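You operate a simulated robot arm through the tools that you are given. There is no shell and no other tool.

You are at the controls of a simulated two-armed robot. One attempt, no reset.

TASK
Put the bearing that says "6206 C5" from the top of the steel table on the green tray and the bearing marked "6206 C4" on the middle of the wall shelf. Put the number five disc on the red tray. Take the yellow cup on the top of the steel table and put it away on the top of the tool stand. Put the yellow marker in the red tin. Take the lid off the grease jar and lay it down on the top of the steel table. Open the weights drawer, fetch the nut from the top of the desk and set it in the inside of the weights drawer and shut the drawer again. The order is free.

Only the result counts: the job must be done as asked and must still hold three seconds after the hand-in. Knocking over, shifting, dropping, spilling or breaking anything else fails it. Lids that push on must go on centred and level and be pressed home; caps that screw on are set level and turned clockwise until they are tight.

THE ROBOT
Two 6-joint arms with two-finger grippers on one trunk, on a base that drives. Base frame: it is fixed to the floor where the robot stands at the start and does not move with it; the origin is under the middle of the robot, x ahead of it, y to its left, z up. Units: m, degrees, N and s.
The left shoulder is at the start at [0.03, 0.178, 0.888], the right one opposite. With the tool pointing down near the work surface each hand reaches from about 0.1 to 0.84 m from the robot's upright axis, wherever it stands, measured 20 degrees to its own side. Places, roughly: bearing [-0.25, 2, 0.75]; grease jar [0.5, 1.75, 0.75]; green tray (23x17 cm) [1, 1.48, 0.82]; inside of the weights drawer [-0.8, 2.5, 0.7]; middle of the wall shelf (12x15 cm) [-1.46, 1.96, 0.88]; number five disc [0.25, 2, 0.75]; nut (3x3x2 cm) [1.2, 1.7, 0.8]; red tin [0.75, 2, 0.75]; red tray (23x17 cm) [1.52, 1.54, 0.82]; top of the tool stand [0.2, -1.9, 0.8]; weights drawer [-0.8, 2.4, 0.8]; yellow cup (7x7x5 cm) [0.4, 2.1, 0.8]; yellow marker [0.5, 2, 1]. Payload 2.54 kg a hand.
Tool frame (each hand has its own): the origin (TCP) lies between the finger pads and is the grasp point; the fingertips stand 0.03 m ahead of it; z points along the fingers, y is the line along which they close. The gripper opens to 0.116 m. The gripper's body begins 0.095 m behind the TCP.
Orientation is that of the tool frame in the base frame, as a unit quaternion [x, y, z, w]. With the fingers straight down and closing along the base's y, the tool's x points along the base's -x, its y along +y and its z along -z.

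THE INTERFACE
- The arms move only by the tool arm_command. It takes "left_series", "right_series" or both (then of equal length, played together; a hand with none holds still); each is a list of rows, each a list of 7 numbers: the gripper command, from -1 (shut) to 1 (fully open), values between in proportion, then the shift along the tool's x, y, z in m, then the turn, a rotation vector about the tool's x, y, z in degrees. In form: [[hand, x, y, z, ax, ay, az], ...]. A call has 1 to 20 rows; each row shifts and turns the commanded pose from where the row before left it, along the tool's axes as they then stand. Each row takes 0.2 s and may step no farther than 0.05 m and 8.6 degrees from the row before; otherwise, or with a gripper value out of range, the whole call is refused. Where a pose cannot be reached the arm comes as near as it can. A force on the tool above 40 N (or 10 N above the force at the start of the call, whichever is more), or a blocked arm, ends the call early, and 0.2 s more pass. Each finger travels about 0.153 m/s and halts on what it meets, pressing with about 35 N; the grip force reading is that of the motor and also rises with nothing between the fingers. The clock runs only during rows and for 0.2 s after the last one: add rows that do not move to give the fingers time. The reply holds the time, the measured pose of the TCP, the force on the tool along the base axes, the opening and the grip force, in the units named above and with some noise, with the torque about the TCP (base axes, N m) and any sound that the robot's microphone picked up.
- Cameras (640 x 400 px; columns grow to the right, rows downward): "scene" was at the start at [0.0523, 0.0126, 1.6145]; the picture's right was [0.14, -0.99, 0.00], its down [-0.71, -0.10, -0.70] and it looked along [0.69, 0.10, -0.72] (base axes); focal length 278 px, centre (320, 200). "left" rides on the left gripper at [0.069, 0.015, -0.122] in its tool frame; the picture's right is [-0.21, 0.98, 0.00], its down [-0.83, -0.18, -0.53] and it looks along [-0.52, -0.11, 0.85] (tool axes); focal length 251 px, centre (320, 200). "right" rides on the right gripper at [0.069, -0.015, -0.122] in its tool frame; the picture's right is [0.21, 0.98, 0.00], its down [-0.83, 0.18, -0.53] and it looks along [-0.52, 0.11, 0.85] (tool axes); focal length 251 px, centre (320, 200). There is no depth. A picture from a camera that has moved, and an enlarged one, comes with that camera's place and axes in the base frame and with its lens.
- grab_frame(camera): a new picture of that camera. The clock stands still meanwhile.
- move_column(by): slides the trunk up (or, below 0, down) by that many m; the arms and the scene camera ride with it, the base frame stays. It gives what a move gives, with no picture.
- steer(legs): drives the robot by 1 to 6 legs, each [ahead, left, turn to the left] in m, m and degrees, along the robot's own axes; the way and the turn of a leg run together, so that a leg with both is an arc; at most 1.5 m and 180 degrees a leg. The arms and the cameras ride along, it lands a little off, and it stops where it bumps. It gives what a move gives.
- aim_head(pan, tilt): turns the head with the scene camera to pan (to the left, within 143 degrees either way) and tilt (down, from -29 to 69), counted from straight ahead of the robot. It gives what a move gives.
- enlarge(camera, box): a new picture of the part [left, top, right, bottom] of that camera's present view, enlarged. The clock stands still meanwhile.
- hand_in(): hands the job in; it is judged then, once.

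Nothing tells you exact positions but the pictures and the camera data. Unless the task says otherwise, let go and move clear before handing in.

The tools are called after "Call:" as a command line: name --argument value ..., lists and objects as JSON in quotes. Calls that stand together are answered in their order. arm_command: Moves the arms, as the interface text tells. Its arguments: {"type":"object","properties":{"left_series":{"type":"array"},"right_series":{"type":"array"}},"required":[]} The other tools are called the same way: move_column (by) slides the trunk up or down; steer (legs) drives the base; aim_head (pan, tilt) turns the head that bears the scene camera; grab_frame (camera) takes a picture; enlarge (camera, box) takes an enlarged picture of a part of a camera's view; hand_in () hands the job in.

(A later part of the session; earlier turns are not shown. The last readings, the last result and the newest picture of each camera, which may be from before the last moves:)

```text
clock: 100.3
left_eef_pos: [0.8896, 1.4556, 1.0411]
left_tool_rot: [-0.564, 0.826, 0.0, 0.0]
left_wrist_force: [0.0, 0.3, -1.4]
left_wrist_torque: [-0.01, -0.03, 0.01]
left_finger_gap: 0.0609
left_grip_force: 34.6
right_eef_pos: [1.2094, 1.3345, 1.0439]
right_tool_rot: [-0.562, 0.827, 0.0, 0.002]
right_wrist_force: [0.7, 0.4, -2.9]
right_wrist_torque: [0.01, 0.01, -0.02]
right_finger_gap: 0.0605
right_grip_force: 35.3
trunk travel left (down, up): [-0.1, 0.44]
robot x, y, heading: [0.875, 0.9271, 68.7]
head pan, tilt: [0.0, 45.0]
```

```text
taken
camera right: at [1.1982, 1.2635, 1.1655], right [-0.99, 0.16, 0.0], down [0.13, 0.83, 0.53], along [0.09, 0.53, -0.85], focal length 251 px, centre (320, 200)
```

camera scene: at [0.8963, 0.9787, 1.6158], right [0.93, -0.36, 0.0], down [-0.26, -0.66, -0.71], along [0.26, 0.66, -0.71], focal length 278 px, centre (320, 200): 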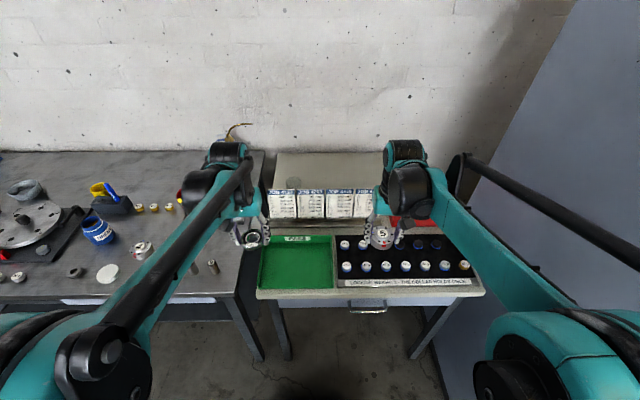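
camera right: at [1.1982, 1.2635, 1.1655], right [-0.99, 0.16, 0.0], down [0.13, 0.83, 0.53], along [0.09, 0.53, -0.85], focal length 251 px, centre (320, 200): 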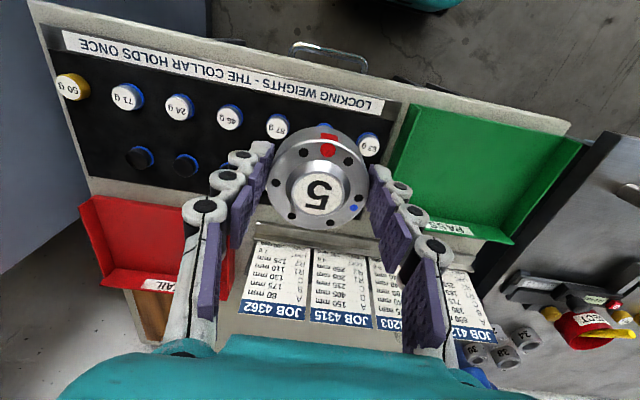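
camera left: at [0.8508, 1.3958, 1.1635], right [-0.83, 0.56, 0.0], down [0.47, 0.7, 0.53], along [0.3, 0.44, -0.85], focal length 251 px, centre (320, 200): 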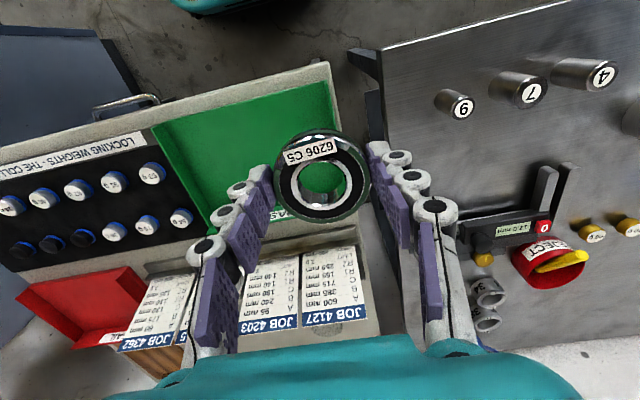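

The green tray lies ahead of the left hand. I place bearing C5 over the tray centre and descend.

Call:
arm_command --left_series '[[-1, -0.016, -0.03, 0, 0, 0, 0], [-1, -0.016, -0.03, 0, 0, 0, 0], [-1, -0.016, -0.03, 0, 0, 0, 0], [-1, 0, 0, 0.04, 0, 0, 0], [-1, 0, 0, 0.04, 0, 0, 0], [-1, 0, 0, 0.04, 0, 0, 0], [-1, 0, 0, 0.04, 0, 0, 0], [-1, 0, 0, 0, 0, 0, 0]]'

Call:
grab_frame --camera "left"

Call:
grab_frame --camera "scene"

```text
clock: 102.1
left_eef_pos: [0.9896, 1.4665, 0.8818]
left_tool_rot: [-0.564, 0.826, 0.0, -0.001]
left_wrist_force: [0.5, 0.3, -1.8]
left_wrist_torque: [0.0, 0.0, 0.02]
left_finger_gap: 0.0609
left_grip_force: 34.8
right_eef_pos: [1.2095, 1.3325, 1.0445]
right_tool_rot: [-0.563, 0.827, -0.001, 0.001]
right_wrist_force: [-0.4, 0.2, -2.0]
right_wrist_torque: [-0.01, 0.02, 0.02]
right_finger_gap: 0.0609
right_grip_force: 34.5
trunk travel left (down, up): [-0.1, 0.44]
robot x, y, heading: [0.8763, 0.9319, 68.6]
head pan, tilt: [0.0, 45.0]
```

```text
taken
camera left: at [0.9507, 1.4068, 1.0035], right [-0.83, 0.56, 0.0], down [0.47, 0.7, 0.53], along [0.3, 0.44, -0.85], focal length 251 px, centre (320, 200)
```

left: 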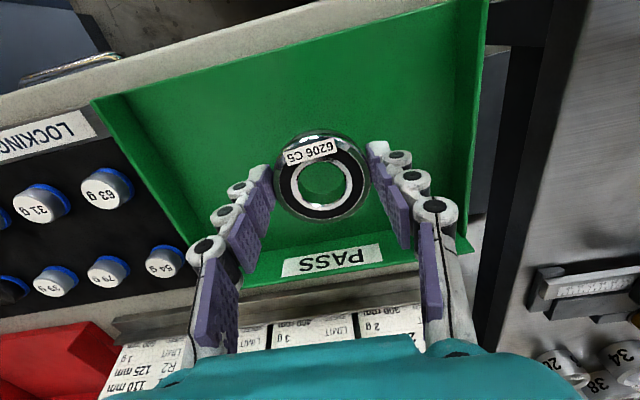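

```text
taken
camera scene: at [0.8961, 0.9783, 1.6158], right [0.93, -0.36, 0.0], down [-0.26, -0.66, -0.71], along [0.26, 0.66, -0.71], focal length 278 px, centre (320, 200)
```

scene: 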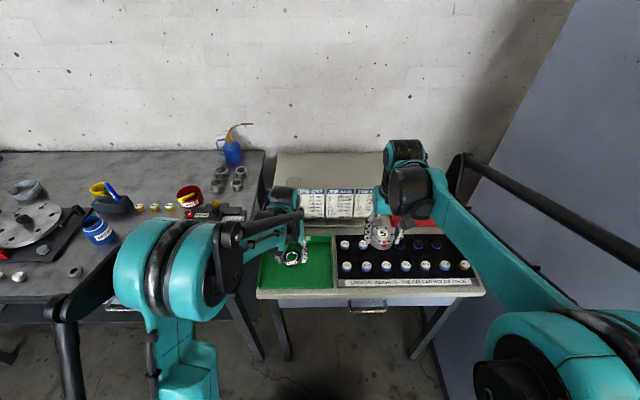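

The bearing is inside the tray walls. I lower in small steps until it touches the tray floor.

Call:
arm_command --left_series '[[-1, 0, 0, 0.01, 0, 0, 0], [-1, 0, 0, 0.005, 0, 0, 0], [-1, 0, 0, 0.004, 0, 0, 0], [-1, 0, 0, 0, 0, 0, 0]]'

```text
clock: 103.1
left_eef_pos: [0.9891, 1.467, 0.8609]
left_tool_rot: [-0.564, 0.826, 0.0, 0.0]
left_wrist_force: [0.4, -0.4, -2.9]
left_wrist_torque: [0.0, -0.01, 0.01]
left_finger_gap: 0.061
left_grip_force: 34.6
right_eef_pos: [1.2087, 1.3341, 1.0441]
right_tool_rot: [-0.562, 0.827, 0.0, 0.002]
right_wrist_force: [0.1, 0.5, -1.8]
right_wrist_torque: [0.02, -0.02, -0.02]
right_finger_gap: 0.061
right_grip_force: 35.2
trunk travel left (down, up): [-0.1, 0.44]
robot x, y, heading: [0.8735, 0.9301, 68.7]
head pan, tilt: [0.0, 45.0]
```

Call:
arm_command --left_series '[[-1, 0, 0, 0.003, 0, 0, 0], [-1, 0, 0, 0.003, 0, 0, 0], [-1, 0, 0, 0, 0, 0, 0]]'

```text
clock: 103.9
left_eef_pos: [0.9901, 1.4666, 0.856]
left_tool_rot: [-0.564, 0.826, 0.0, 0.0]
left_wrist_force: [-0.1, 0.2, -1.8]
left_wrist_torque: [-0.01, 0.02, -0.04]
left_finger_gap: 0.0611
left_grip_force: 34.9
right_eef_pos: [1.21, 1.3339, 1.0446]
right_tool_rot: [-0.562, 0.827, 0.0, 0.001]
right_wrist_force: [-0.6, -0.8, -2.0]
right_wrist_torque: [0.01, -0.03, 0.02]
right_finger_gap: 0.0609
right_grip_force: 35.1
trunk travel left (down, up): [-0.1, 0.44]
robot x, y, heading: [0.8755, 0.9267, 68.7]
head pan, tilt: [0.0, 45.0]
```

Still no contact; I keep lowering gently.

Call:
arm_command --left_series '[[-1, 0, 0, 0.003, 0, 0, 0], [-1, 0, 0, 0.003, 0, 0, 0], [-1, 0, 0, 0.003, 0, 0, 0], [-1, 0, 0, 0, 0, 0, 0]]'

Call:
grab_frame --camera "left"

```text
clock: 104.9
left_eef_pos: [0.9918, 1.4675, 0.8468]
left_tool_rot: [-0.565, 0.825, 0.0, 0.0]
left_wrist_force: [1.2, 0.3, -1.6]
left_wrist_torque: [-0.03, -0.02, 0.03]
left_finger_gap: 0.0607
left_grip_force: 34.9
right_eef_pos: [1.2088, 1.3347, 1.0433]
right_tool_rot: [-0.562, 0.827, -0.001, 0.001]
right_wrist_force: [-0.3, 0.3, -2.6]
right_wrist_torque: [-0.02, -0.03, -0.01]
right_finger_gap: 0.0609
right_grip_force: 34.8
trunk travel left (down, up): [-0.1, 0.44]
robot x, y, heading: [0.8755, 0.9286, 68.7]
head pan, tilt: [0.0, 45.0]
```

```text
taken
camera left: at [0.9523, 1.4078, 0.9695], right [-0.83, 0.56, 0.0], down [0.47, 0.7, 0.53], along [0.3, 0.44, -0.85], focal length 251 px, centre (320, 200)
```

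left: 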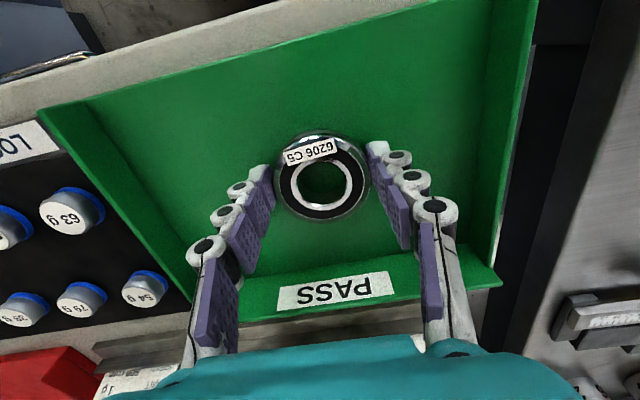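

Call:
arm_command --left_series '[[-1, 0, 0, 0.003, 0, 0, 0], [-1, 0, 0, 0.003, 0, 0, 0], [-1, 0, 0, 0.003, 0, 0, 0], [-1, 0, 0, 0, 0, 0, 0]]'

```text
clock: 105.9
left_eef_pos: [0.9907, 1.4668, 0.8396]
left_tool_rot: [-0.564, 0.825, 0.001, 0.001]
left_wrist_force: [0.4, 8.7, 37.6]
left_wrist_torque: [-0.15, 0.06, -0.12]
left_finger_gap: 0.0608
left_grip_force: 34.7
right_eef_pos: [1.2092, 1.332, 1.0458]
right_tool_rot: [-0.561, 0.828, -0.001, 0.002]
right_wrist_force: [0.0, -0.2, -1.9]
right_wrist_torque: [-0.03, -0.03, 0.0]
right_finger_gap: 0.0606
right_grip_force: 34.6
trunk travel left (down, up): [-0.1, 0.44]
robot x, y, heading: [0.8747, 0.9293, 68.8]
head pan, tilt: [0.0, 45.0]
```

Contact with the tray floor (hand z≈0.842). I relieve the press, release the bearing, and lift away.

Call:
arm_command --left_series '[[-1, 0, 0, -0.003, 0, 0, 0], [-0.6, 0, 0, 0, 0, 0, 0], [0.3, 0, 0, 0, 0, 0, 0], [0.5, 0, 0, 0, 0, 0, 0], [0.5, 0, 0, 0, 0, 0, 0], [0.5, 0, 0, -0.02, 0, 0, 0], [0.5, 0, 0, -0.05, 0, 0, 0], [0.5, 0, 0, -0.05, 0, 0, 0], [0.5, 0, 0, -0.05, 0, 0, 0], [0.5, 0, 0, 0, 0, 0, 0]]'

Call:
grab_frame --camera "left"

```text
clock: 108.1
left_eef_pos: [0.9908, 1.4687, 1.0121]
left_tool_rot: [-0.563, 0.826, -0.001, 0.001]
left_wrist_force: [-0.1, -0.6, 0.3]
left_wrist_torque: [-0.01, 0.02, 0.02]
left_finger_gap: 0.0871
left_grip_force: 0.1
right_eef_pos: [1.2091, 1.3342, 1.0435]
right_tool_rot: [-0.562, 0.827, -0.001, 0.001]
right_wrist_force: [0.8, 0.7, -1.8]
right_wrist_torque: [-0.04, 0.01, -0.02]
right_finger_gap: 0.0609
right_grip_force: 35.1
trunk travel left (down, up): [-0.1, 0.44]
robot x, y, heading: [0.8776, 0.9313, 68.6]
head pan, tilt: [0.0, 45.0]
```

```text
taken
camera left: at [0.952, 1.4077, 1.1344], right [-0.83, 0.56, 0.0], down [0.47, 0.7, 0.53], along [0.3, 0.44, -0.85], focal length 251 px, centre (320, 200)
```

left: 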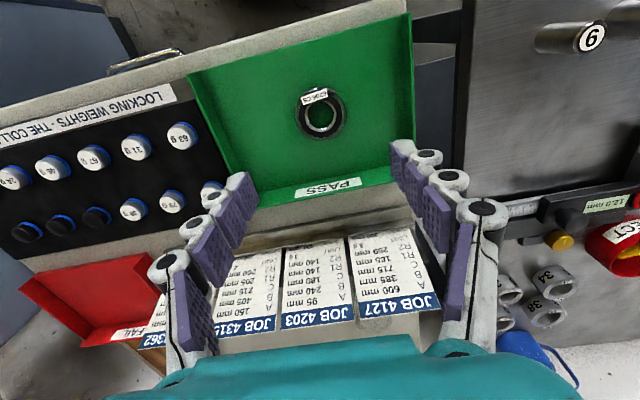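

C5 lies in the green tray. I look for the nut behind the job cards.

Call:
enlarge --camera "scene" --box '[260, 140, 440, 250]'

Call:
enlarge --camera "right" --box '[60, 180, 260, 380]'

```text
3.56 times, centred on (350, 195) of scene
camera zoom: at [0.8965, 0.9792, 1.6157], right [0.93, -0.36, 0.0], down [-0.26, -0.66, -0.71], along [0.26, 0.66, -0.71], focal length 988 px, centre (213, 218)
```

zoom: 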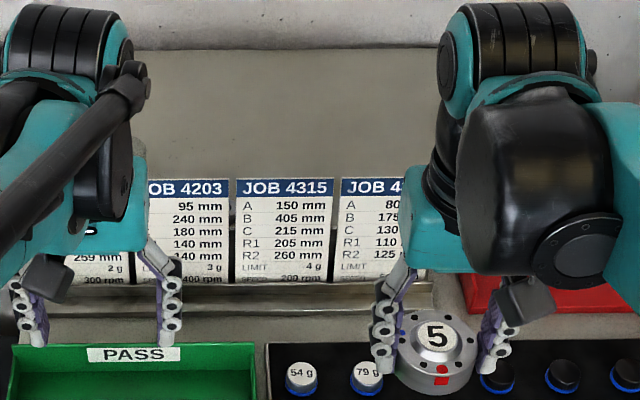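

```text
2.00 times, centred on (160, 280) of right
camera zoom: at [1.1984, 1.2639, 1.1653], right [-0.99, 0.16, 0.0], down [0.13, 0.83, 0.53], along [0.09, 0.53, -0.85], focal length 503 px, centre (640, 40)
```

zoom: 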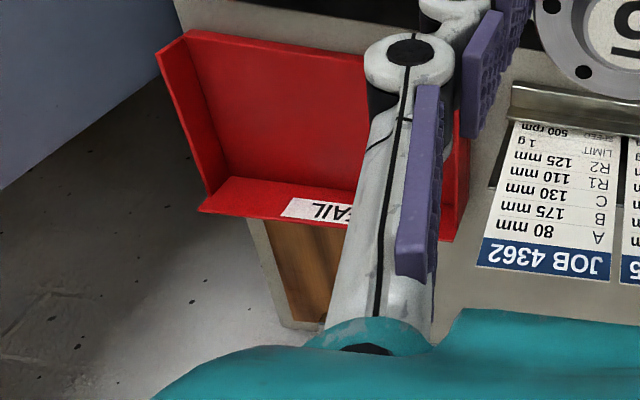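

The red tray is about 0.8 m ahead to the right, so I need to get closer. I first extend the right arm forward (pulls its elbow in) and pull the left hand aside, then drive ahead.

Call:
arm_command --left_series '[[0.5, 0.02, 0.025, 0, 0, 0, 0], [0.5, 0.02, 0.025, 0, 0, 0, 0], [0.5, 0.02, 0.025, 0, 0, 0, 0], [0.5, 0.02, 0.025, 0, 0, 0, 0]]' --right_series '[[-1, -0.03, -0.03, 0, 0, 0, 0], [-1, -0.03, -0.03, 0, 0, 0, 0], [-1, -0.03, -0.03, 0, 0, 0, 0], [-1, -0.03, -0.02, 0, 0, 0, 0]]'

Call:
steer --legs '[[0.11, 0, 0]]'

Call:
aim_head --pan -15 --tilt 50

Call:
grab_frame --camera "scene"

Call:
grab_frame --camera "right"

```text
clock: 109.1
left_eef_pos: [0.8674, 1.4283, 1.0107]
left_tool_rot: [-0.563, 0.826, 0.0, -0.001]
left_wrist_force: [0.8, -0.1, -0.1]
left_wrist_torque: [0.01, -0.01, -0.01]
left_finger_gap: 0.0868
left_grip_force: 0.0
right_eef_pos: [1.356, 1.4042, 1.0431]
right_tool_rot: [-0.562, 0.827, 0.0, 0.001]
right_wrist_force: [-0.3, -0.9, -2.2]
right_wrist_torque: [-0.04, 0.03, 0.0]
right_finger_gap: 0.0606
right_grip_force: 35.3
trunk travel left (down, up): [-0.1, 0.44]
robot x, y, heading: [0.876, 0.9312, 68.7]
head pan, tilt: [0.0, 45.0]
```

```text
clock: 110.3
left_eef_pos: [0.91, 1.533, 1.0097]
left_tool_rot: [-0.562, 0.827, -0.001, -0.001]
left_wrist_force: [0.4, 0.2, 0.9]
left_wrist_torque: [-0.08, 0.0, 0.02]
left_finger_gap: 0.087
left_grip_force: 0.0
right_eef_pos: [1.3978, 1.5062, 1.0439]
right_tool_rot: [-0.562, 0.827, 0.0, 0.0]
right_wrist_force: [0.3, 1.2, -2.7]
right_wrist_torque: [-0.06, 0.01, 0.0]
right_finger_gap: 0.0611
right_grip_force: 34.9
trunk travel left (down, up): [-0.1, 0.44]
robot x, y, heading: [0.9117, 1.0316, 68.5]
head pan, tilt: [0.0, 45.0]
```

```text
clock: 111.0
left_eef_pos: [0.9099, 1.5307, 1.0114]
left_tool_rot: [-0.563, 0.827, 0.0, 0.001]
left_wrist_force: [0.1, 0.7, 0.6]
left_wrist_torque: [0.03, -0.01, 0.0]
left_finger_gap: 0.0871
left_grip_force: 0.0
right_eef_pos: [1.397, 1.5069, 1.0448]
right_tool_rot: [-0.561, 0.828, -0.001, 0.002]
right_wrist_force: [-0.1, -0.4, -2.1]
right_wrist_torque: [-0.01, -0.01, 0.01]
right_finger_gap: 0.0607
right_grip_force: 34.6
trunk travel left (down, up): [-0.1, 0.44]
robot x, y, heading: [0.9161, 1.038, 68.5]
head pan, tilt: [-15.0, 50.0]
```

```text
taken
camera scene: at [0.9524, 1.067, 1.6089], right [0.8, -0.59, 0.0], down [-0.45, -0.62, -0.64], along [0.38, 0.52, -0.77], focal length 278 px, centre (320, 200)
```

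scene: 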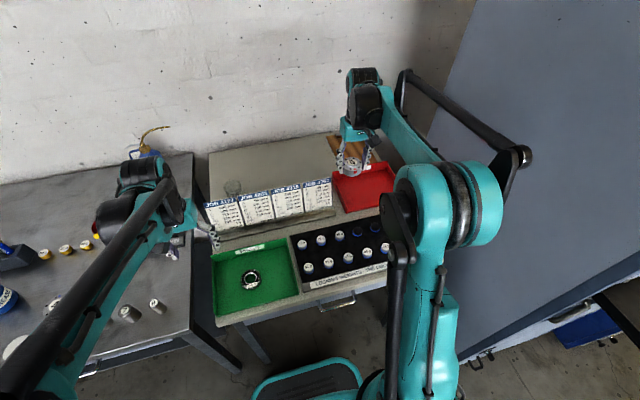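

```text
taken
camera right: at [1.3856, 1.436, 1.1659], right [-0.99, 0.16, 0.0], down [0.14, 0.83, 0.53], along [0.09, 0.53, -0.85], focal length 251 px, centre (320, 200)
```

right: 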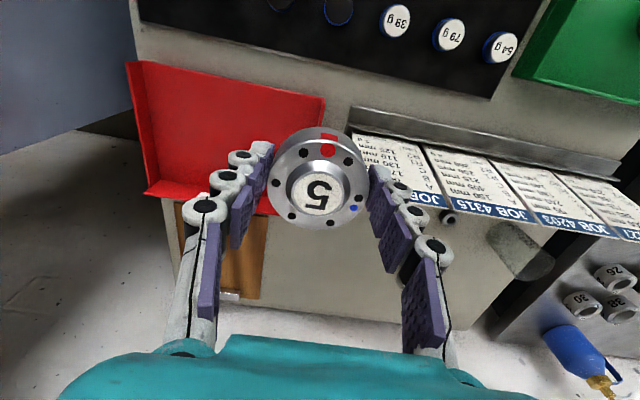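

The red tray is ahead-right of the right hand, and I can see the nut behind the cards. I move the disc over the red tray and descend.

Call:
arm_command --right_series '[[-1, -0.0233, -0.0283, 0, 0, 0, 0], [-1, -0.0233, -0.0283, 0, 0, 0, 0], [-1, -0.0233, -0.0283, 0, 0, 0, 0], [-1, 0, 0, 0.04, 0, 0, 0], [-1, 0, 0, 0.04, 0, 0, 0], [-1, 0, 0, 0.04, 0, 0, 0], [-1, 0, 0, 0.03, 0, 0, 0], [-1, 0, 0, 0, 0, 0, 0]]'

Call:
grab_frame --camera "right"

Call:
grab_frame --camera "scene"

```text
clock: 112.8
left_eef_pos: [0.9092, 1.5324, 1.0092]
left_tool_rot: [-0.562, 0.827, 0.0, 0.0]
left_wrist_force: [0.0, 0.8, -0.4]
left_wrist_torque: [0.03, 0.02, 0.03]
left_finger_gap: 0.0871
left_grip_force: 0.1
right_eef_pos: [1.5031, 1.5403, 0.8939]
right_tool_rot: [-0.562, 0.827, 0.0, 0.001]
right_wrist_force: [-0.7, 1.1, -1.7]
right_wrist_torque: [-0.02, 0.01, 0.02]
right_finger_gap: 0.0608
right_grip_force: 35.4
trunk travel left (down, up): [-0.1, 0.44]
robot x, y, heading: [0.9156, 1.0328, 68.4]
head pan, tilt: [-15.0, 50.0]
```

```text
taken
camera right: at [1.491, 1.4703, 1.0157], right [-0.99, 0.16, 0.0], down [0.14, 0.83, 0.53], along [0.09, 0.53, -0.84], focal length 251 px, centre (320, 200)
```

right: 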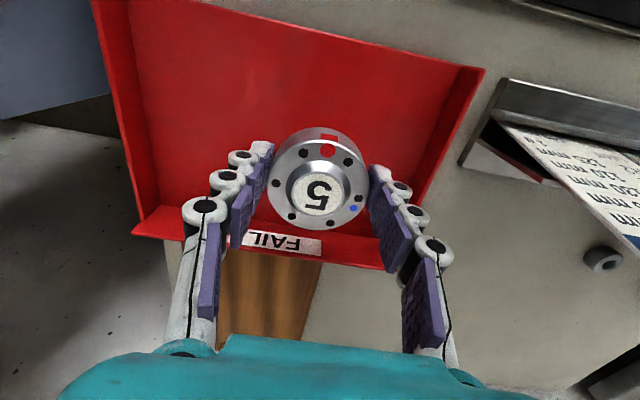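

```text
taken
camera scene: at [0.9523, 1.0668, 1.6089], right [0.8, -0.59, 0.0], down [-0.46, -0.62, -0.64], along [0.38, 0.52, -0.77], focal length 278 px, centre (320, 200)
```

scene: 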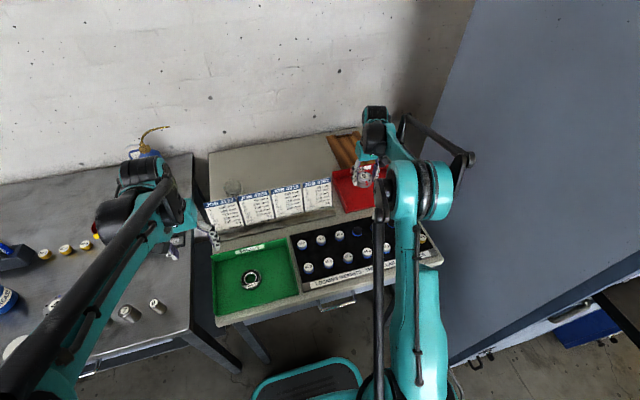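

The disc will land well inside the red tray. I continue down to contact.

Call:
arm_command --right_series '[[-1, 0, 0, 0.03, 0, 0, 0], [-1, 0, 0, 0.01, 0, 0, 0], [-1, 0, 0, 0.003, 0, 0, 0], [-1, 0, 0, 0.003, 0, 0, 0], [-1, 0, 0, 0.003, 0, 0, 0], [-1, 0, 0, 0, 0, 0, 0]]'

```text
clock: 114.2
left_eef_pos: [0.9099, 1.5319, 1.0111]
left_tool_rot: [-0.563, 0.826, 0.0, -0.001]
left_wrist_force: [0.3, 0.0, 0.2]
left_wrist_torque: [-0.03, -0.02, 0.0]
left_finger_gap: 0.0869
left_grip_force: 0.0
right_eef_pos: [1.5019, 1.5416, 0.8465]
right_tool_rot: [-0.562, 0.827, -0.001, 0.001]
right_wrist_force: [1.8, 0.6, 4.3]
right_wrist_torque: [0.1, -0.13, 0.03]
right_finger_gap: 0.0608
right_grip_force: 35.3
trunk travel left (down, up): [-0.1, 0.44]
robot x, y, heading: [0.9155, 1.0332, 68.4]
head pan, tilt: [-15.0, 50.0]
```

Contact with the tray floor. I release the disc and lift away.

Call:
arm_command --right_series '[[-0.6, 0, 0, 0, 0, 0, 0], [0.3, 0, 0, 0, 0, 0, 0], [0.5, 0, 0, 0, 0, 0, 0], [0.5, 0, 0, -0.02, 0, 0, 0], [0.5, 0, 0, -0.05, 0, 0, 0], [0.5, 0, 0, -0.05, 0, 0, 0], [0.5, 0, 0, -0.05, 0, 0, 0], [0.5, 0, 0, -0.03, 0, 0, 0], [0.5, 0, 0, 0, 0, 0, 0]]'

Call:
grab_frame --camera "right"

```text
clock: 116.2
left_eef_pos: [0.91, 1.5317, 1.0106]
left_tool_rot: [-0.563, 0.826, 0.0, 0.0]
left_wrist_force: [0.3, -0.9, -0.6]
left_wrist_torque: [-0.03, -0.02, 0.0]
left_finger_gap: 0.0872
left_grip_force: 0.0
right_eef_pos: [1.5021, 1.5404, 1.0455]
right_tool_rot: [-0.562, 0.827, -0.001, 0.002]
right_wrist_force: [0.5, -0.1, 0.0]
right_wrist_torque: [0.0, -0.01, -0.01]
right_finger_gap: 0.0873
right_grip_force: 0.0
trunk travel left (down, up): [-0.1, 0.44]
robot x, y, heading: [0.915, 1.0344, 68.6]
head pan, tilt: [-15.0, 50.0]
```

```text
taken
camera right: at [1.4895, 1.4691, 1.167], right [-0.99, 0.16, 0.0], down [0.14, 0.83, 0.53], along [0.09, 0.53, -0.84], focal length 251 px, centre (320, 200)
```

right: 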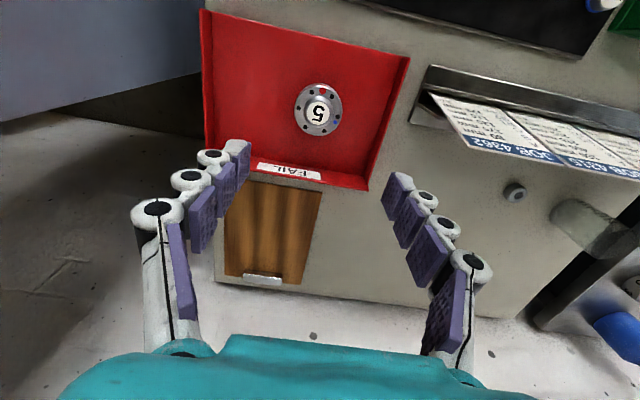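

Disc 5 is in the red tray. Next, the nut behind the cards: I bring the right hand above it.

Call:
arm_command --right_series '[[0.3, -0.0091, 0.0471, 0, 0, 0, 0], [0.2, -0.0091, 0.0471, 0, 0, 0, 0], [0.1, -0.0091, 0.0471, 0, 0, 0, 0], [0.05, -0.0091, 0.0471, 0, 0, 0, 0], [0.05, -0.0091, 0.0471, 0, 0, 0, 0], [0.05, -0.0091, 0.0471, 0, 0, 0, 0], [0.05, -0.0091, 0.0471, 0, 0, 0, 0], [0.05, 0, 0, 0, 0, 0, 0]]'

Call:
grab_frame --camera "right"

Call:
grab_frame --camera "scene"

```text
clock: 118.0
left_eef_pos: [0.911, 1.5312, 1.0122]
left_tool_rot: [-0.562, 0.827, 0.001, 0.001]
left_wrist_force: [0.4, -0.2, 0.5]
left_wrist_torque: [0.04, 0.01, 0.02]
left_finger_gap: 0.0869
left_grip_force: 0.1
right_eef_pos: [1.2187, 1.7198, 1.0472]
right_tool_rot: [-0.562, 0.827, 0.0, 0.001]
right_wrist_force: [-0.7, -0.1, 0.7]
right_wrist_torque: [0.05, 0.04, 0.02]
right_finger_gap: 0.0609
right_grip_force: 0.1
trunk travel left (down, up): [-0.1, 0.44]
robot x, y, heading: [0.9194, 1.0306, 68.4]
head pan, tilt: [-15.0, 50.0]
```

```text
taken
camera right: at [1.2074, 1.6494, 1.1677], right [-0.99, 0.16, 0.0], down [0.14, 0.83, 0.54], along [0.09, 0.53, -0.84], focal length 251 px, centre (320, 200)
```

right: 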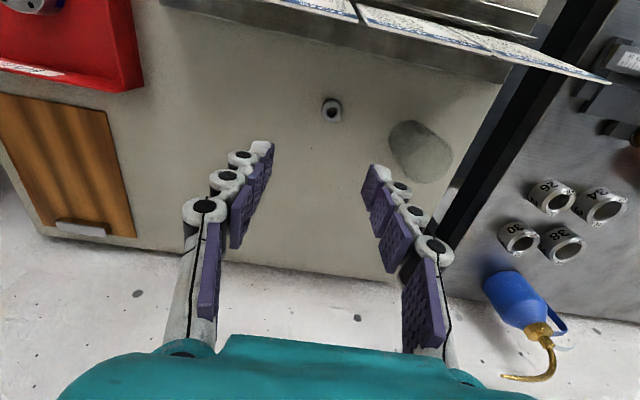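

```text
taken
camera scene: at [0.9527, 1.0656, 1.6089], right [0.8, -0.59, 0.0], down [-0.46, -0.62, -0.64], along [0.38, 0.52, -0.77], focal length 278 px, centre (320, 200)
```

scene: 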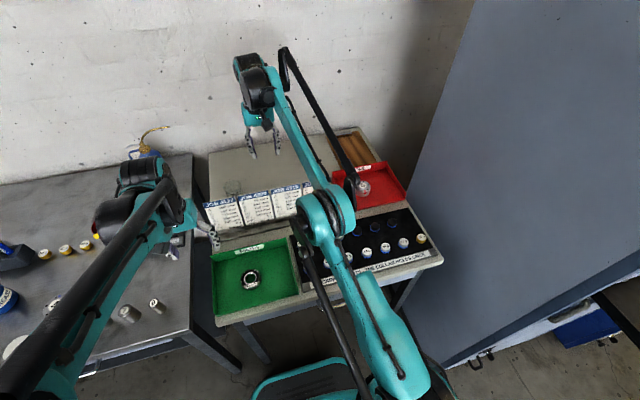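

The nut is visible just behind the cards. I zoom to check its shape and position.

Call:
enlarge --camera "right" --box '[290, 80, 380, 140]'

```text
6.67 times, centred on (335, 110) of right
camera zoom: at [1.2074, 1.6494, 1.1677], right [-0.99, 0.16, 0.0], down [0.14, 0.83, 0.54], along [0.09, 0.53, -0.84], focal length 1676 px, centre (220, 800)
```

zoom: 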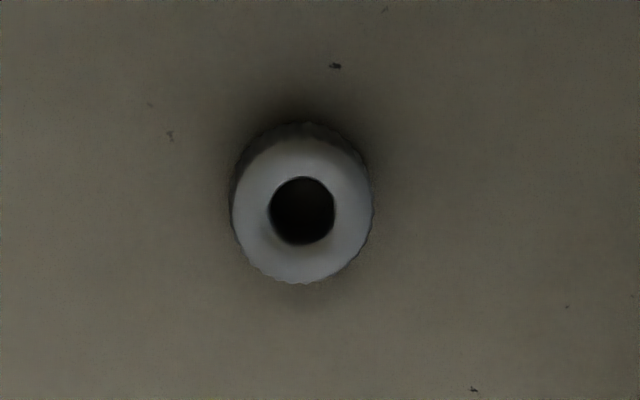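

It's a round knurled nut. There's also a greyish, possibly transparent object nearby; I zoom in on it to avoid touching it.

Call:
enlarge --camera "scene" --box '[200, 130, 320, 230]'

Call:
enlarge --camera "right" --box '[350, 90, 500, 200]'

```text
4.00 times, centred on (260, 180) of scene
camera zoom: at [0.9527, 1.0656, 1.6089], right [0.8, -0.59, 0.0], down [-0.46, -0.62, -0.64], along [0.38, 0.52, -0.77], focal length 1111 px, centre (560, 280)
```

zoom: 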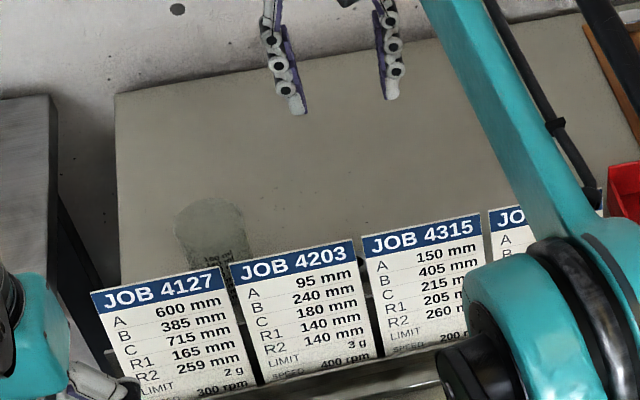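

```text
3.64 times, centred on (425, 145) of right
camera zoom: at [1.2074, 1.6494, 1.1677], right [-0.99, 0.16, 0.0], down [0.14, 0.83, 0.54], along [0.09, 0.53, -0.84], focal length 914 px, centre (-62, 400)
```

zoom: 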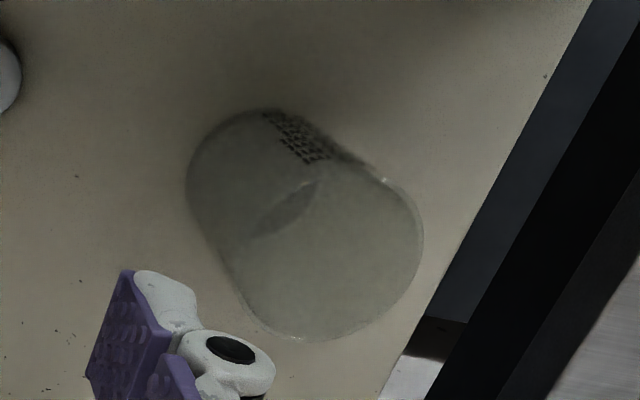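

It's a standing glass beaker about 11 cm left of the nut, so I must be careful. I turn the hand about 64° so its body clears both the beaker and the cards, and centre over the nut.

Call:
arm_command --right_series '[[-0.1, -0.003, 0.017, 0, 0, 0, 0], [-0.1, 0, 0, 0, 0, 0, -8], [-0.1, 0, 0, 0, 0, 0, -8], [-0.1, 0, 0, 0, 0, 0, -8], [-0.1, 0, 0, 0, 0, 0, -8], [-0.1, 0, 0, 0, 0, 0, -8], [-0.1, 0, 0, 0, 0, 0, -8], [-0.1, 0, 0, 0, 0, 0, -8], [-0.1, 0, 0, 0, 0, 0, -8], [-0.1, 0, 0, 0, 0, 0, 0]]'

Call:
grab_frame --camera "right"

```text
clock: 120.2
left_eef_pos: [0.9109, 1.5316, 1.0114]
left_tool_rot: [-0.562, 0.827, 0.0, 0.0]
left_wrist_force: [1.0, 0.3, 0.6]
left_wrist_torque: [-0.01, 0.01, 0.01]
left_finger_gap: 0.087
left_grip_force: 0.1
right_eef_pos: [1.2031, 1.7234, 1.0438]
right_tool_rot: [0.915, -0.403, 0.002, -0.001]
right_wrist_force: [0.3, 0.3, 0.1]
right_wrist_torque: [0.01, -0.02, 0.01]
right_finger_gap: 0.0519
right_grip_force: 0.0
right hand out of reach, approached as far as the arm can: row 1
trunk travel left (down, up): [-0.1, 0.44]
robot x, y, heading: [0.9143, 1.0299, 68.5]
head pan, tilt: [-15.0, 50.0]
```

```text
taken
camera right: at [1.261, 1.6827, 1.1644], right [-0.58, -0.82, 0.0], down [-0.69, 0.49, 0.53], along [-0.43, 0.31, -0.85], focal length 251 px, centre (320, 200)
```

right: 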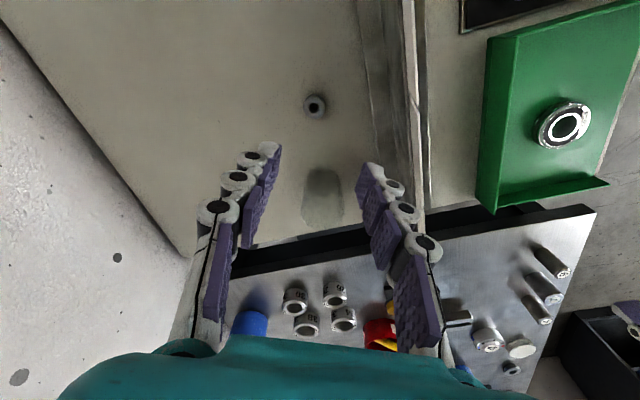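

Call:
enlarge --camera "right" --box '[280, 80, 380, 140]'

```text
6.40 times, centred on (330, 110) of right
camera zoom: at [1.261, 1.6827, 1.1644], right [-0.58, -0.82, 0.0], down [-0.69, 0.49, 0.53], along [-0.43, 0.31, -0.85], focal length 1609 px, centre (256, 776)
```

zoom: 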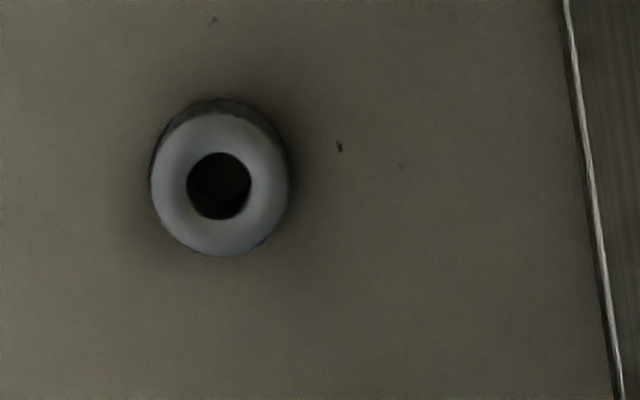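

Nut is 7 mm off in the closing direction. I correct while descending partway and re-check.

Call:
arm_command --right_series '[[-0.1, 0, 0, 0.04, 0, 0, 0], [-0.1, -0.003, -0.007, 0.03, 0, 0, 0], [-0.1, 0, 0, 0.03, 0, 0, 0], [-0.1, 0, 0, 0, 0, 0, 0]]'

Call:
grab_frame --camera "right"

Call:
enlarge --camera "scene" --box '[200, 100, 340, 230]'

```text
clock: 121.2
left_eef_pos: [0.9099, 1.5315, 1.0111]
left_tool_rot: [-0.563, 0.826, 0.0, 0.0]
left_wrist_force: [0.0, -0.3, 0.7]
left_wrist_torque: [0.0, 0.01, 0.01]
left_finger_gap: 0.087
left_grip_force: 0.1
right_eef_pos: [1.207, 1.7307, 0.9431]
right_tool_rot: [0.914, -0.405, 0.001, 0.0]
right_wrist_force: [-0.5, 0.6, -0.7]
right_wrist_torque: [0.02, 0.04, 0.01]
right_finger_gap: 0.0521
right_grip_force: 0.1
trunk travel left (down, up): [-0.1, 0.44]
robot x, y, heading: [0.915, 1.0306, 68.5]
head pan, tilt: [-15.0, 50.0]
```

```text
taken
camera right: at [1.2646, 1.6901, 1.064], right [-0.58, -0.82, 0.0], down [-0.69, 0.49, 0.53], along [-0.43, 0.31, -0.85], focal length 251 px, centre (320, 200)
```

right: 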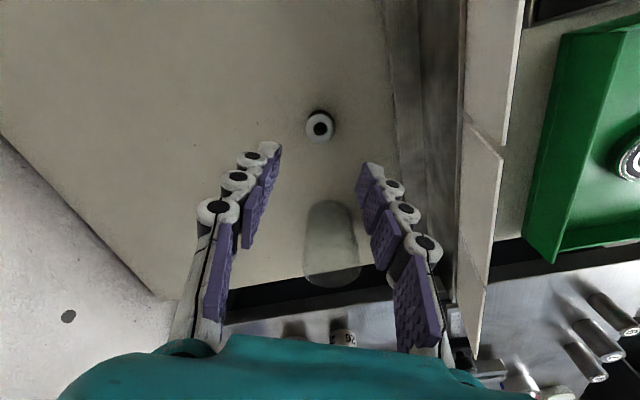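

```text
3.08 times, centred on (270, 165) of scene
camera zoom: at [0.9523, 1.0668, 1.6089], right [0.8, -0.59, 0.0], down [-0.46, -0.62, -0.64], along [0.38, 0.52, -0.77], focal length 855 px, centre (474, 308)
```

zoom: 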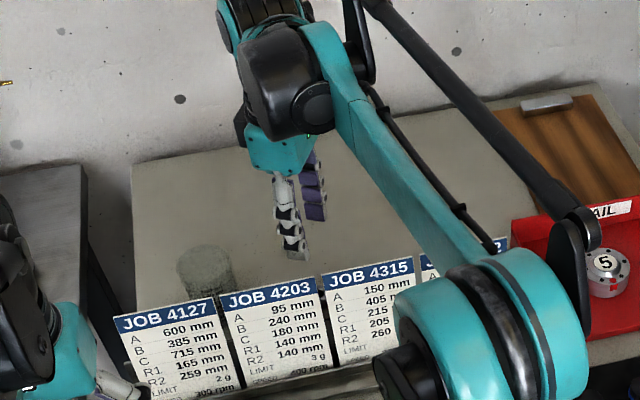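

The cards' top edges come close to the gripper body at this yaw, so before descending I check the card geometry from the left camera.

Call:
grab_frame --camera "left"

Call:
enlarge --camera "right" --box '[380, 0, 560, 200]'

```text
taken
camera left: at [0.8705, 1.4715, 1.1334], right [-0.83, 0.56, 0.0], down [0.47, 0.7, 0.53], along [0.3, 0.44, -0.85], focal length 251 px, centre (320, 200)
```

left: 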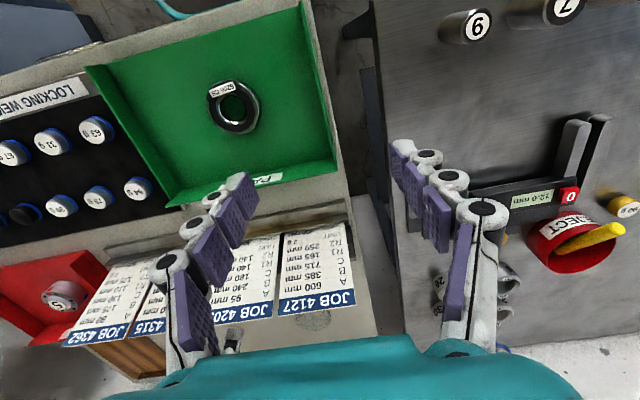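

```text
2.00 times, centred on (470, 100) of right
camera zoom: at [1.2646, 1.6901, 1.064], right [-0.58, -0.82, 0.0], down [-0.69, 0.49, 0.53], along [-0.43, 0.31, -0.85], focal length 503 px, centre (20, 400)
```

zoom: 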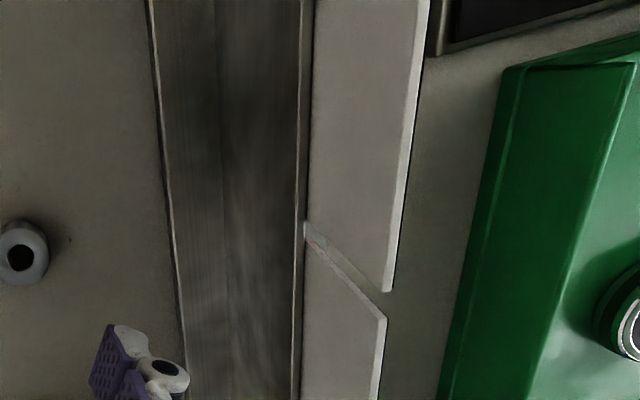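

The card tops are about 9 cm from the nut, so at this yaw everything clears by ~3 cm. I descend onto the nut.

Call:
arm_command --right_series '[[-0.1, 0.003, -0.001, 0.04, 0, 0, 0], [-0.1, 0, 0, 0.04, 0, 0, 0], [-0.1, 0, 0, 0, 0, 0, 0]]'

Call:
grab_frame --camera "right"

```text
clock: 122.0
left_eef_pos: [0.9096, 1.5313, 1.0114]
left_tool_rot: [-0.563, 0.826, 0.0, 0.0]
left_wrist_force: [-0.1, -0.3, -0.3]
left_wrist_torque: [0.01, -0.02, 0.02]
left_finger_gap: 0.0868
left_grip_force: 0.1
right_eef_pos: [1.2087, 1.7284, 0.8632]
right_tool_rot: [0.915, -0.404, 0.001, -0.001]
right_wrist_force: [-0.5, 0.3, 0.7]
right_wrist_torque: [0.02, 0.02, -0.03]
right_finger_gap: 0.0521
right_grip_force: 0.1
trunk travel left (down, up): [-0.1, 0.44]
robot x, y, heading: [0.9156, 1.0342, 68.8]
head pan, tilt: [-15.0, 50.0]
```

```text
taken
camera right: at [1.2673, 1.6872, 0.9846], right [-0.58, -0.82, 0.0], down [-0.69, 0.49, 0.53], along [-0.43, 0.31, -0.85], focal length 251 px, centre (320, 200)
```

right: 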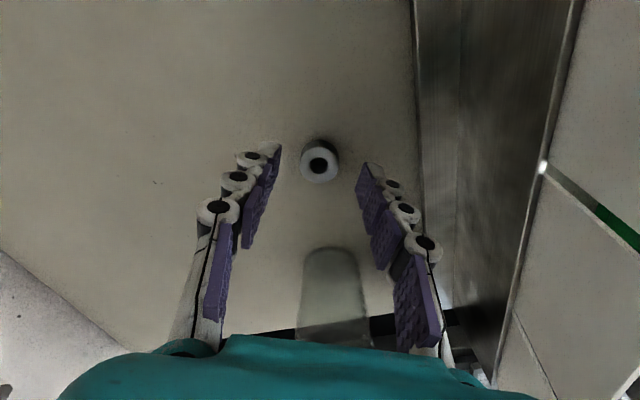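

Centred on the nut. I descend the last 2.4 cm and grip it.

Call:
arm_command --right_series '[[-0.1, 0, -0.001, 0.014, 0, 0, 0], [-0.1, 0, 0, 0.009, 0, 0, 0], [-0.1, 0, 0, 0, 0, 0, 0], [-1, 0, 0, 0, 0, 0, 0], [-1, 0, 0, 0, 0, 0, 0], [-1, 0, 0, 0, 0, 0, 0]]'

Call:
grab_frame --camera "right"

```text
clock: 123.4
left_eef_pos: [0.9086, 1.5318, 1.0121]
left_tool_rot: [-0.563, 0.827, 0.0, 0.0]
left_wrist_force: [0.2, -0.1, 0.2]
left_wrist_torque: [0.02, 0.0, -0.01]
left_finger_gap: 0.0868
left_grip_force: 0.0
right_eef_pos: [1.21, 1.7292, 0.8396]
right_tool_rot: [0.915, -0.404, 0.001, 0.0]
right_wrist_force: [-0.1, -0.4, 0.2]
right_wrist_torque: [-0.02, 0.01, 0.0]
right_finger_gap: 0.0286
right_grip_force: 34.7
trunk travel left (down, up): [-0.1, 0.44]
robot x, y, heading: [0.9148, 1.0275, 68.5]
head pan, tilt: [-15.0, 50.0]
```

```text
taken
camera right: at [1.2682, 1.6882, 0.9616], right [-0.58, -0.82, 0.0], down [-0.69, 0.49, 0.53], along [-0.43, 0.31, -0.85], focal length 251 px, centre (320, 200)
```

right: 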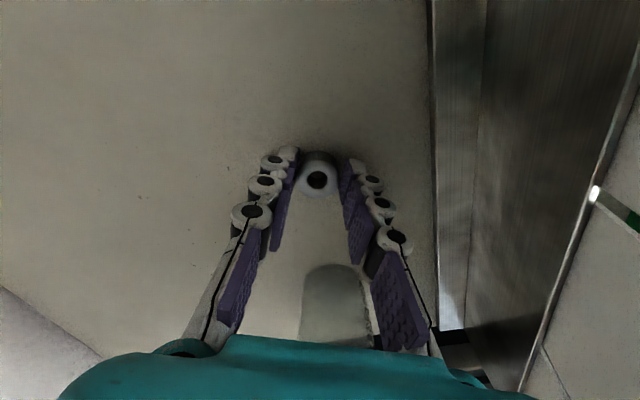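

The nut is gripped. I lift it straight up, then retract over the cards and turn the hand back.

Call:
arm_command --right_series '[[-1, 0, 0, -0.02, 0, 0, 0], [-1, 0, 0, -0.04, 0, 0, 0], [-1, 0, 0, -0.05, 0, 0, 0], [-1, 0, 0, -0.05, 0, 0, 0], [-1, 0, 0, -0.035, 0, 0, 0], [-1, 0.0199, 0.0404, 0, 0, 0, 0], [-1, 0.0199, 0.0404, 0, 0, 0, 0], [-1, 0.0199, 0.0404, 0, 0, 0, 0], [-1, 0.0199, 0.0404, 0, 0, 0, 0], [-1, 0.0199, 0.0404, 0, 0, 0, 0], [-1, 0, 0, 0, 0, 0, 0]]'

Call:
grab_frame --camera "scene"

Call:
grab_frame --camera "right"

```text
clock: 125.8
left_eef_pos: [0.9107, 1.5326, 1.012]
left_tool_rot: [-0.563, 0.826, 0.001, -0.001]
left_wrist_force: [0.2, 0.4, -1.3]
left_wrist_torque: [-0.03, -0.01, 0.0]
left_finger_gap: 0.0869
left_grip_force: 0.1
right_eef_pos: [1.1269, 1.5137, 1.0314]
right_tool_rot: [0.915, -0.404, 0.002, -0.001]
right_wrist_force: [0.4, 0.2, -1.4]
right_wrist_torque: [-0.05, 0.03, -0.02]
right_finger_gap: 0.0287
right_grip_force: 34.9
right hand out of reach, approached as far as the arm can: row 5
trunk travel left (down, up): [-0.1, 0.44]
robot x, y, heading: [0.9171, 1.0315, 68.5]
head pan, tilt: [-15.0, 50.0]
```

```text
taken
camera scene: at [0.9527, 1.0682, 1.6088], right [0.8, -0.59, 0.0], down [-0.46, -0.62, -0.64], along [0.38, 0.52, -0.77], focal length 278 px, centre (320, 200)
```

scene: 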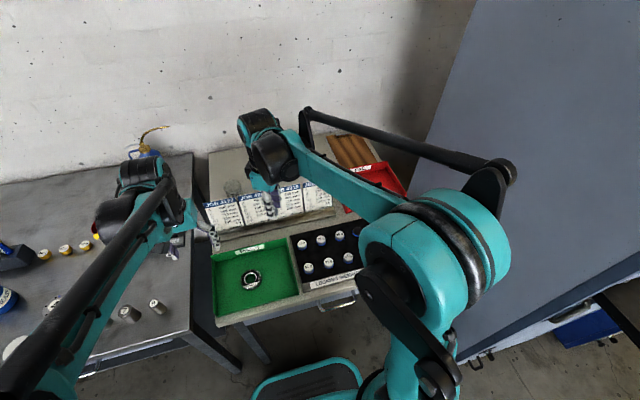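

```text
taken
camera right: at [1.1852, 1.4728, 1.1526], right [-0.58, -0.82, 0.0], down [-0.69, 0.49, 0.53], along [-0.43, 0.31, -0.85], focal length 251 px, centre (320, 200)
```

right: 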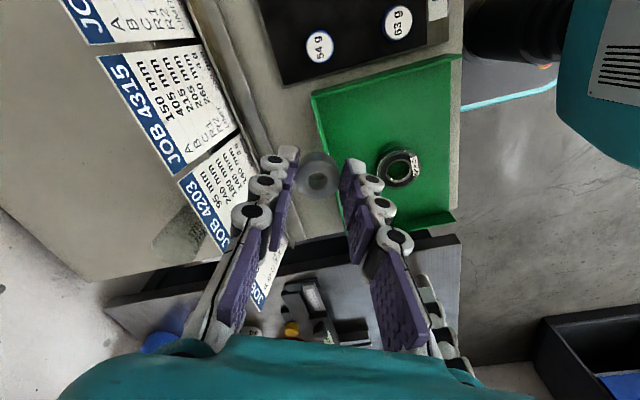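

The nut is held. I turn the hand back to neutral and retreat, then drive to the left end of the steel table for bearing C4.

Call:
arm_command --right_series '[[-1, 0, 0, 0, 0, 0, 8], [-1, 0, 0, 0, 0, 0, 8], [-1, 0, 0, 0, 0, 0, 8], [-1, 0, 0, 0, 0, 0, 8], [-1, 0, 0, 0, 0, 0, 8], [-1, 0, 0, 0, 0, 0, 8], [-1, 0, 0, 0, 0, 0, 8], [-1, 0, 0, 0, 0, 0, 8], [-1, 0, 0, 0, 0, 0, 0]]'

Call:
steer --legs '[[-0.25, 0, 0], [0, 0.7, 0.4], [0, 0.7, 0]]'

Call:
aim_head --pan 10 --tilt 50

Call:
grab_frame --camera "scene"

```text
clock: 127.8
left_eef_pos: [0.9097, 1.5316, 1.0112]
left_tool_rot: [-0.563, 0.827, 0.0, 0.0]
left_wrist_force: [0.1, 0.1, 0.0]
left_wrist_torque: [-0.02, 0.0, 0.02]
left_finger_gap: 0.0869
left_grip_force: 0.0
right_eef_pos: [1.1271, 1.5151, 1.0334]
right_tool_rot: [-0.56, 0.829, 0.0, 0.001]
right_wrist_force: [-0.1, -0.1, -0.5]
right_wrist_torque: [-0.02, 0.0, -0.01]
right_finger_gap: 0.0287
right_grip_force: 35.0
trunk travel left (down, up): [-0.1, 0.44]
robot x, y, heading: [0.9125, 1.0346, 68.7]
head pan, tilt: [-15.0, 50.0]
```

```text
clock: 136.6
left_eef_pos: [-0.49, 1.8056, 1.0116]
left_tool_rot: [-0.565, 0.825, 0.0, 0.0]
left_wrist_force: [-0.3, 0.3, -0.2]
left_wrist_torque: [-0.05, -0.05, 0.0]
left_finger_gap: 0.0871
left_grip_force: 0.1
right_eef_pos: [-0.2739, 1.7895, 1.0324]
right_tool_rot: [-0.564, 0.826, 0.0, 0.002]
right_wrist_force: [-0.1, 0.1, -1.6]
right_wrist_torque: [0.01, 0.0, -0.01]
right_finger_gap: 0.0289
right_grip_force: 34.7
trunk travel left (down, up): [-0.1, 0.44]
robot x, y, heading: [-0.4833, 1.3044, 69.0]
head pan, tilt: [-15.0, 50.0]
```

```text
clock: 137.4
left_eef_pos: [-0.4909, 1.8048, 1.0097]
left_tool_rot: [-0.566, 0.825, 0.0, 0.0]
left_wrist_force: [-1.6, 0.1, -0.3]
left_wrist_torque: [-0.02, 0.01, 0.0]
left_finger_gap: 0.0872
left_grip_force: 0.1
right_eef_pos: [-0.2742, 1.7894, 1.0315]
right_tool_rot: [-0.564, 0.825, 0.0, 0.001]
right_wrist_force: [0.8, 0.4, -0.8]
right_wrist_torque: [-0.05, 0.01, 0.0]
right_finger_gap: 0.0289
right_grip_force: 34.5
trunk travel left (down, up): [-0.1, 0.44]
robot x, y, heading: [-0.4873, 1.3079, 68.9]
head pan, tilt: [10.0, 50.0]
```

```text
taken
camera scene: at [-0.4754, 1.3548, 1.6089], right [0.98, -0.19, 0.0], down [-0.15, -0.75, -0.64], along [0.12, 0.63, -0.77], focal length 278 px, centre (320, 200)
```

scene: 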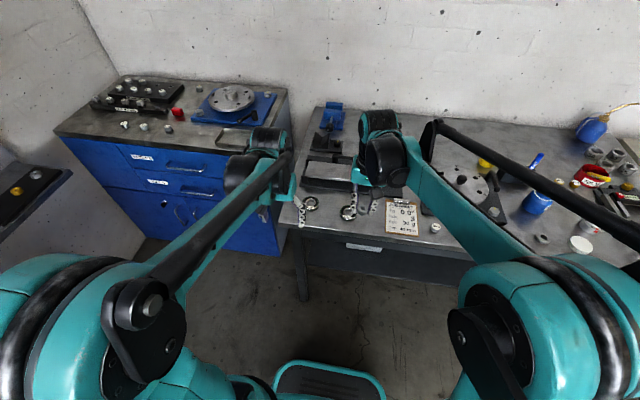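

C4 is ahead of the left hand. I look through the left camera and read the drawer labels.

Call:
grab_frame --camera "left"

Call:
enlarge --camera "scene" --box '[50, 120, 270, 260]'

```text
taken
camera left: at [-0.5293, 1.7455, 1.1333], right [-0.83, 0.55, 0.0], down [0.47, 0.7, 0.53], along [0.29, 0.45, -0.85], focal length 251 px, centre (320, 200)
```

left: 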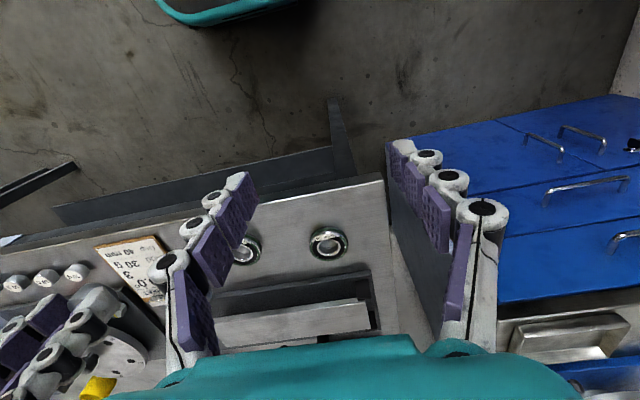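

```text
2.86 times, centred on (160, 190) of scene
camera zoom: at [-0.4754, 1.3548, 1.6089], right [0.98, -0.19, 0.0], down [-0.15, -0.75, -0.64], along [0.12, 0.63, -0.77], focal length 794 px, centre (777, 229)
```

zoom: 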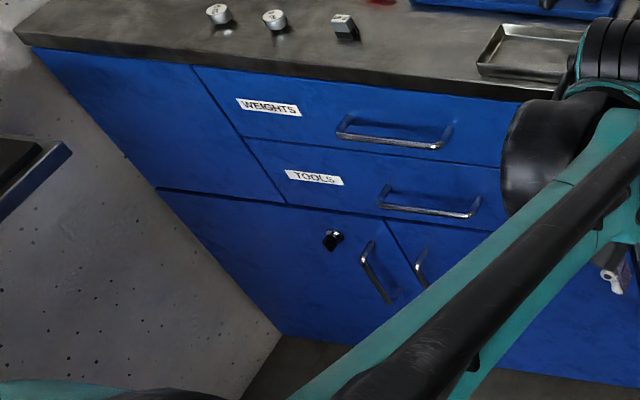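

WEIGHTS is the top drawer. C4 is 19 cm ahead of the left hand; I move above it and verify the label.

Call:
arm_command --left_series '[[0.6, -0.039, -0.0056, 0, 0, 0, 0], [0.6, -0.039, -0.0056, 0, 0, 0, 0], [0.6, -0.039, -0.0056, 0, 0, 0, 0], [0.6, -0.039, -0.0056, 0, 0, 0, 0], [0.6, -0.039, -0.0056, 0, 0, 0, 0], [0.6, 0, 0, 0.04, 0, 0, 0], [0.6, 0, 0, 0.03, 0, 0, 0], [0.6, 0, 0, 0, 0, 0, 0]]'

Call:
grab_frame --camera "left"

```text
clock: 139.2
left_eef_pos: [-0.3935, 1.9755, 0.9415]
left_tool_rot: [-0.566, 0.825, -0.001, 0.0]
left_wrist_force: [0.1, -0.8, 0.6]
left_wrist_torque: [0.01, 0.02, -0.01]
left_finger_gap: 0.0928
left_grip_force: 0.1
right_eef_pos: [-0.2743, 1.7901, 1.0329]
right_tool_rot: [-0.564, 0.826, -0.001, 0.001]
right_wrist_force: [-0.3, -0.4, -1.2]
right_wrist_torque: [0.0, 0.01, -0.02]
right_finger_gap: 0.0286
right_grip_force: 34.4
trunk travel left (down, up): [-0.1, 0.44]
robot x, y, heading: [-0.4824, 1.3076, 68.6]
head pan, tilt: [10.0, 50.0]
```

```text
taken
camera left: at [-0.4329, 1.9165, 1.0629], right [-0.83, 0.55, 0.0], down [0.47, 0.7, 0.53], along [0.29, 0.45, -0.85], focal length 251 px, centre (320, 200)
```

left: 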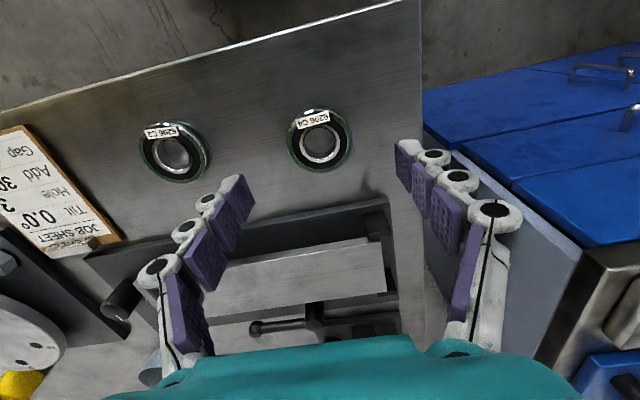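

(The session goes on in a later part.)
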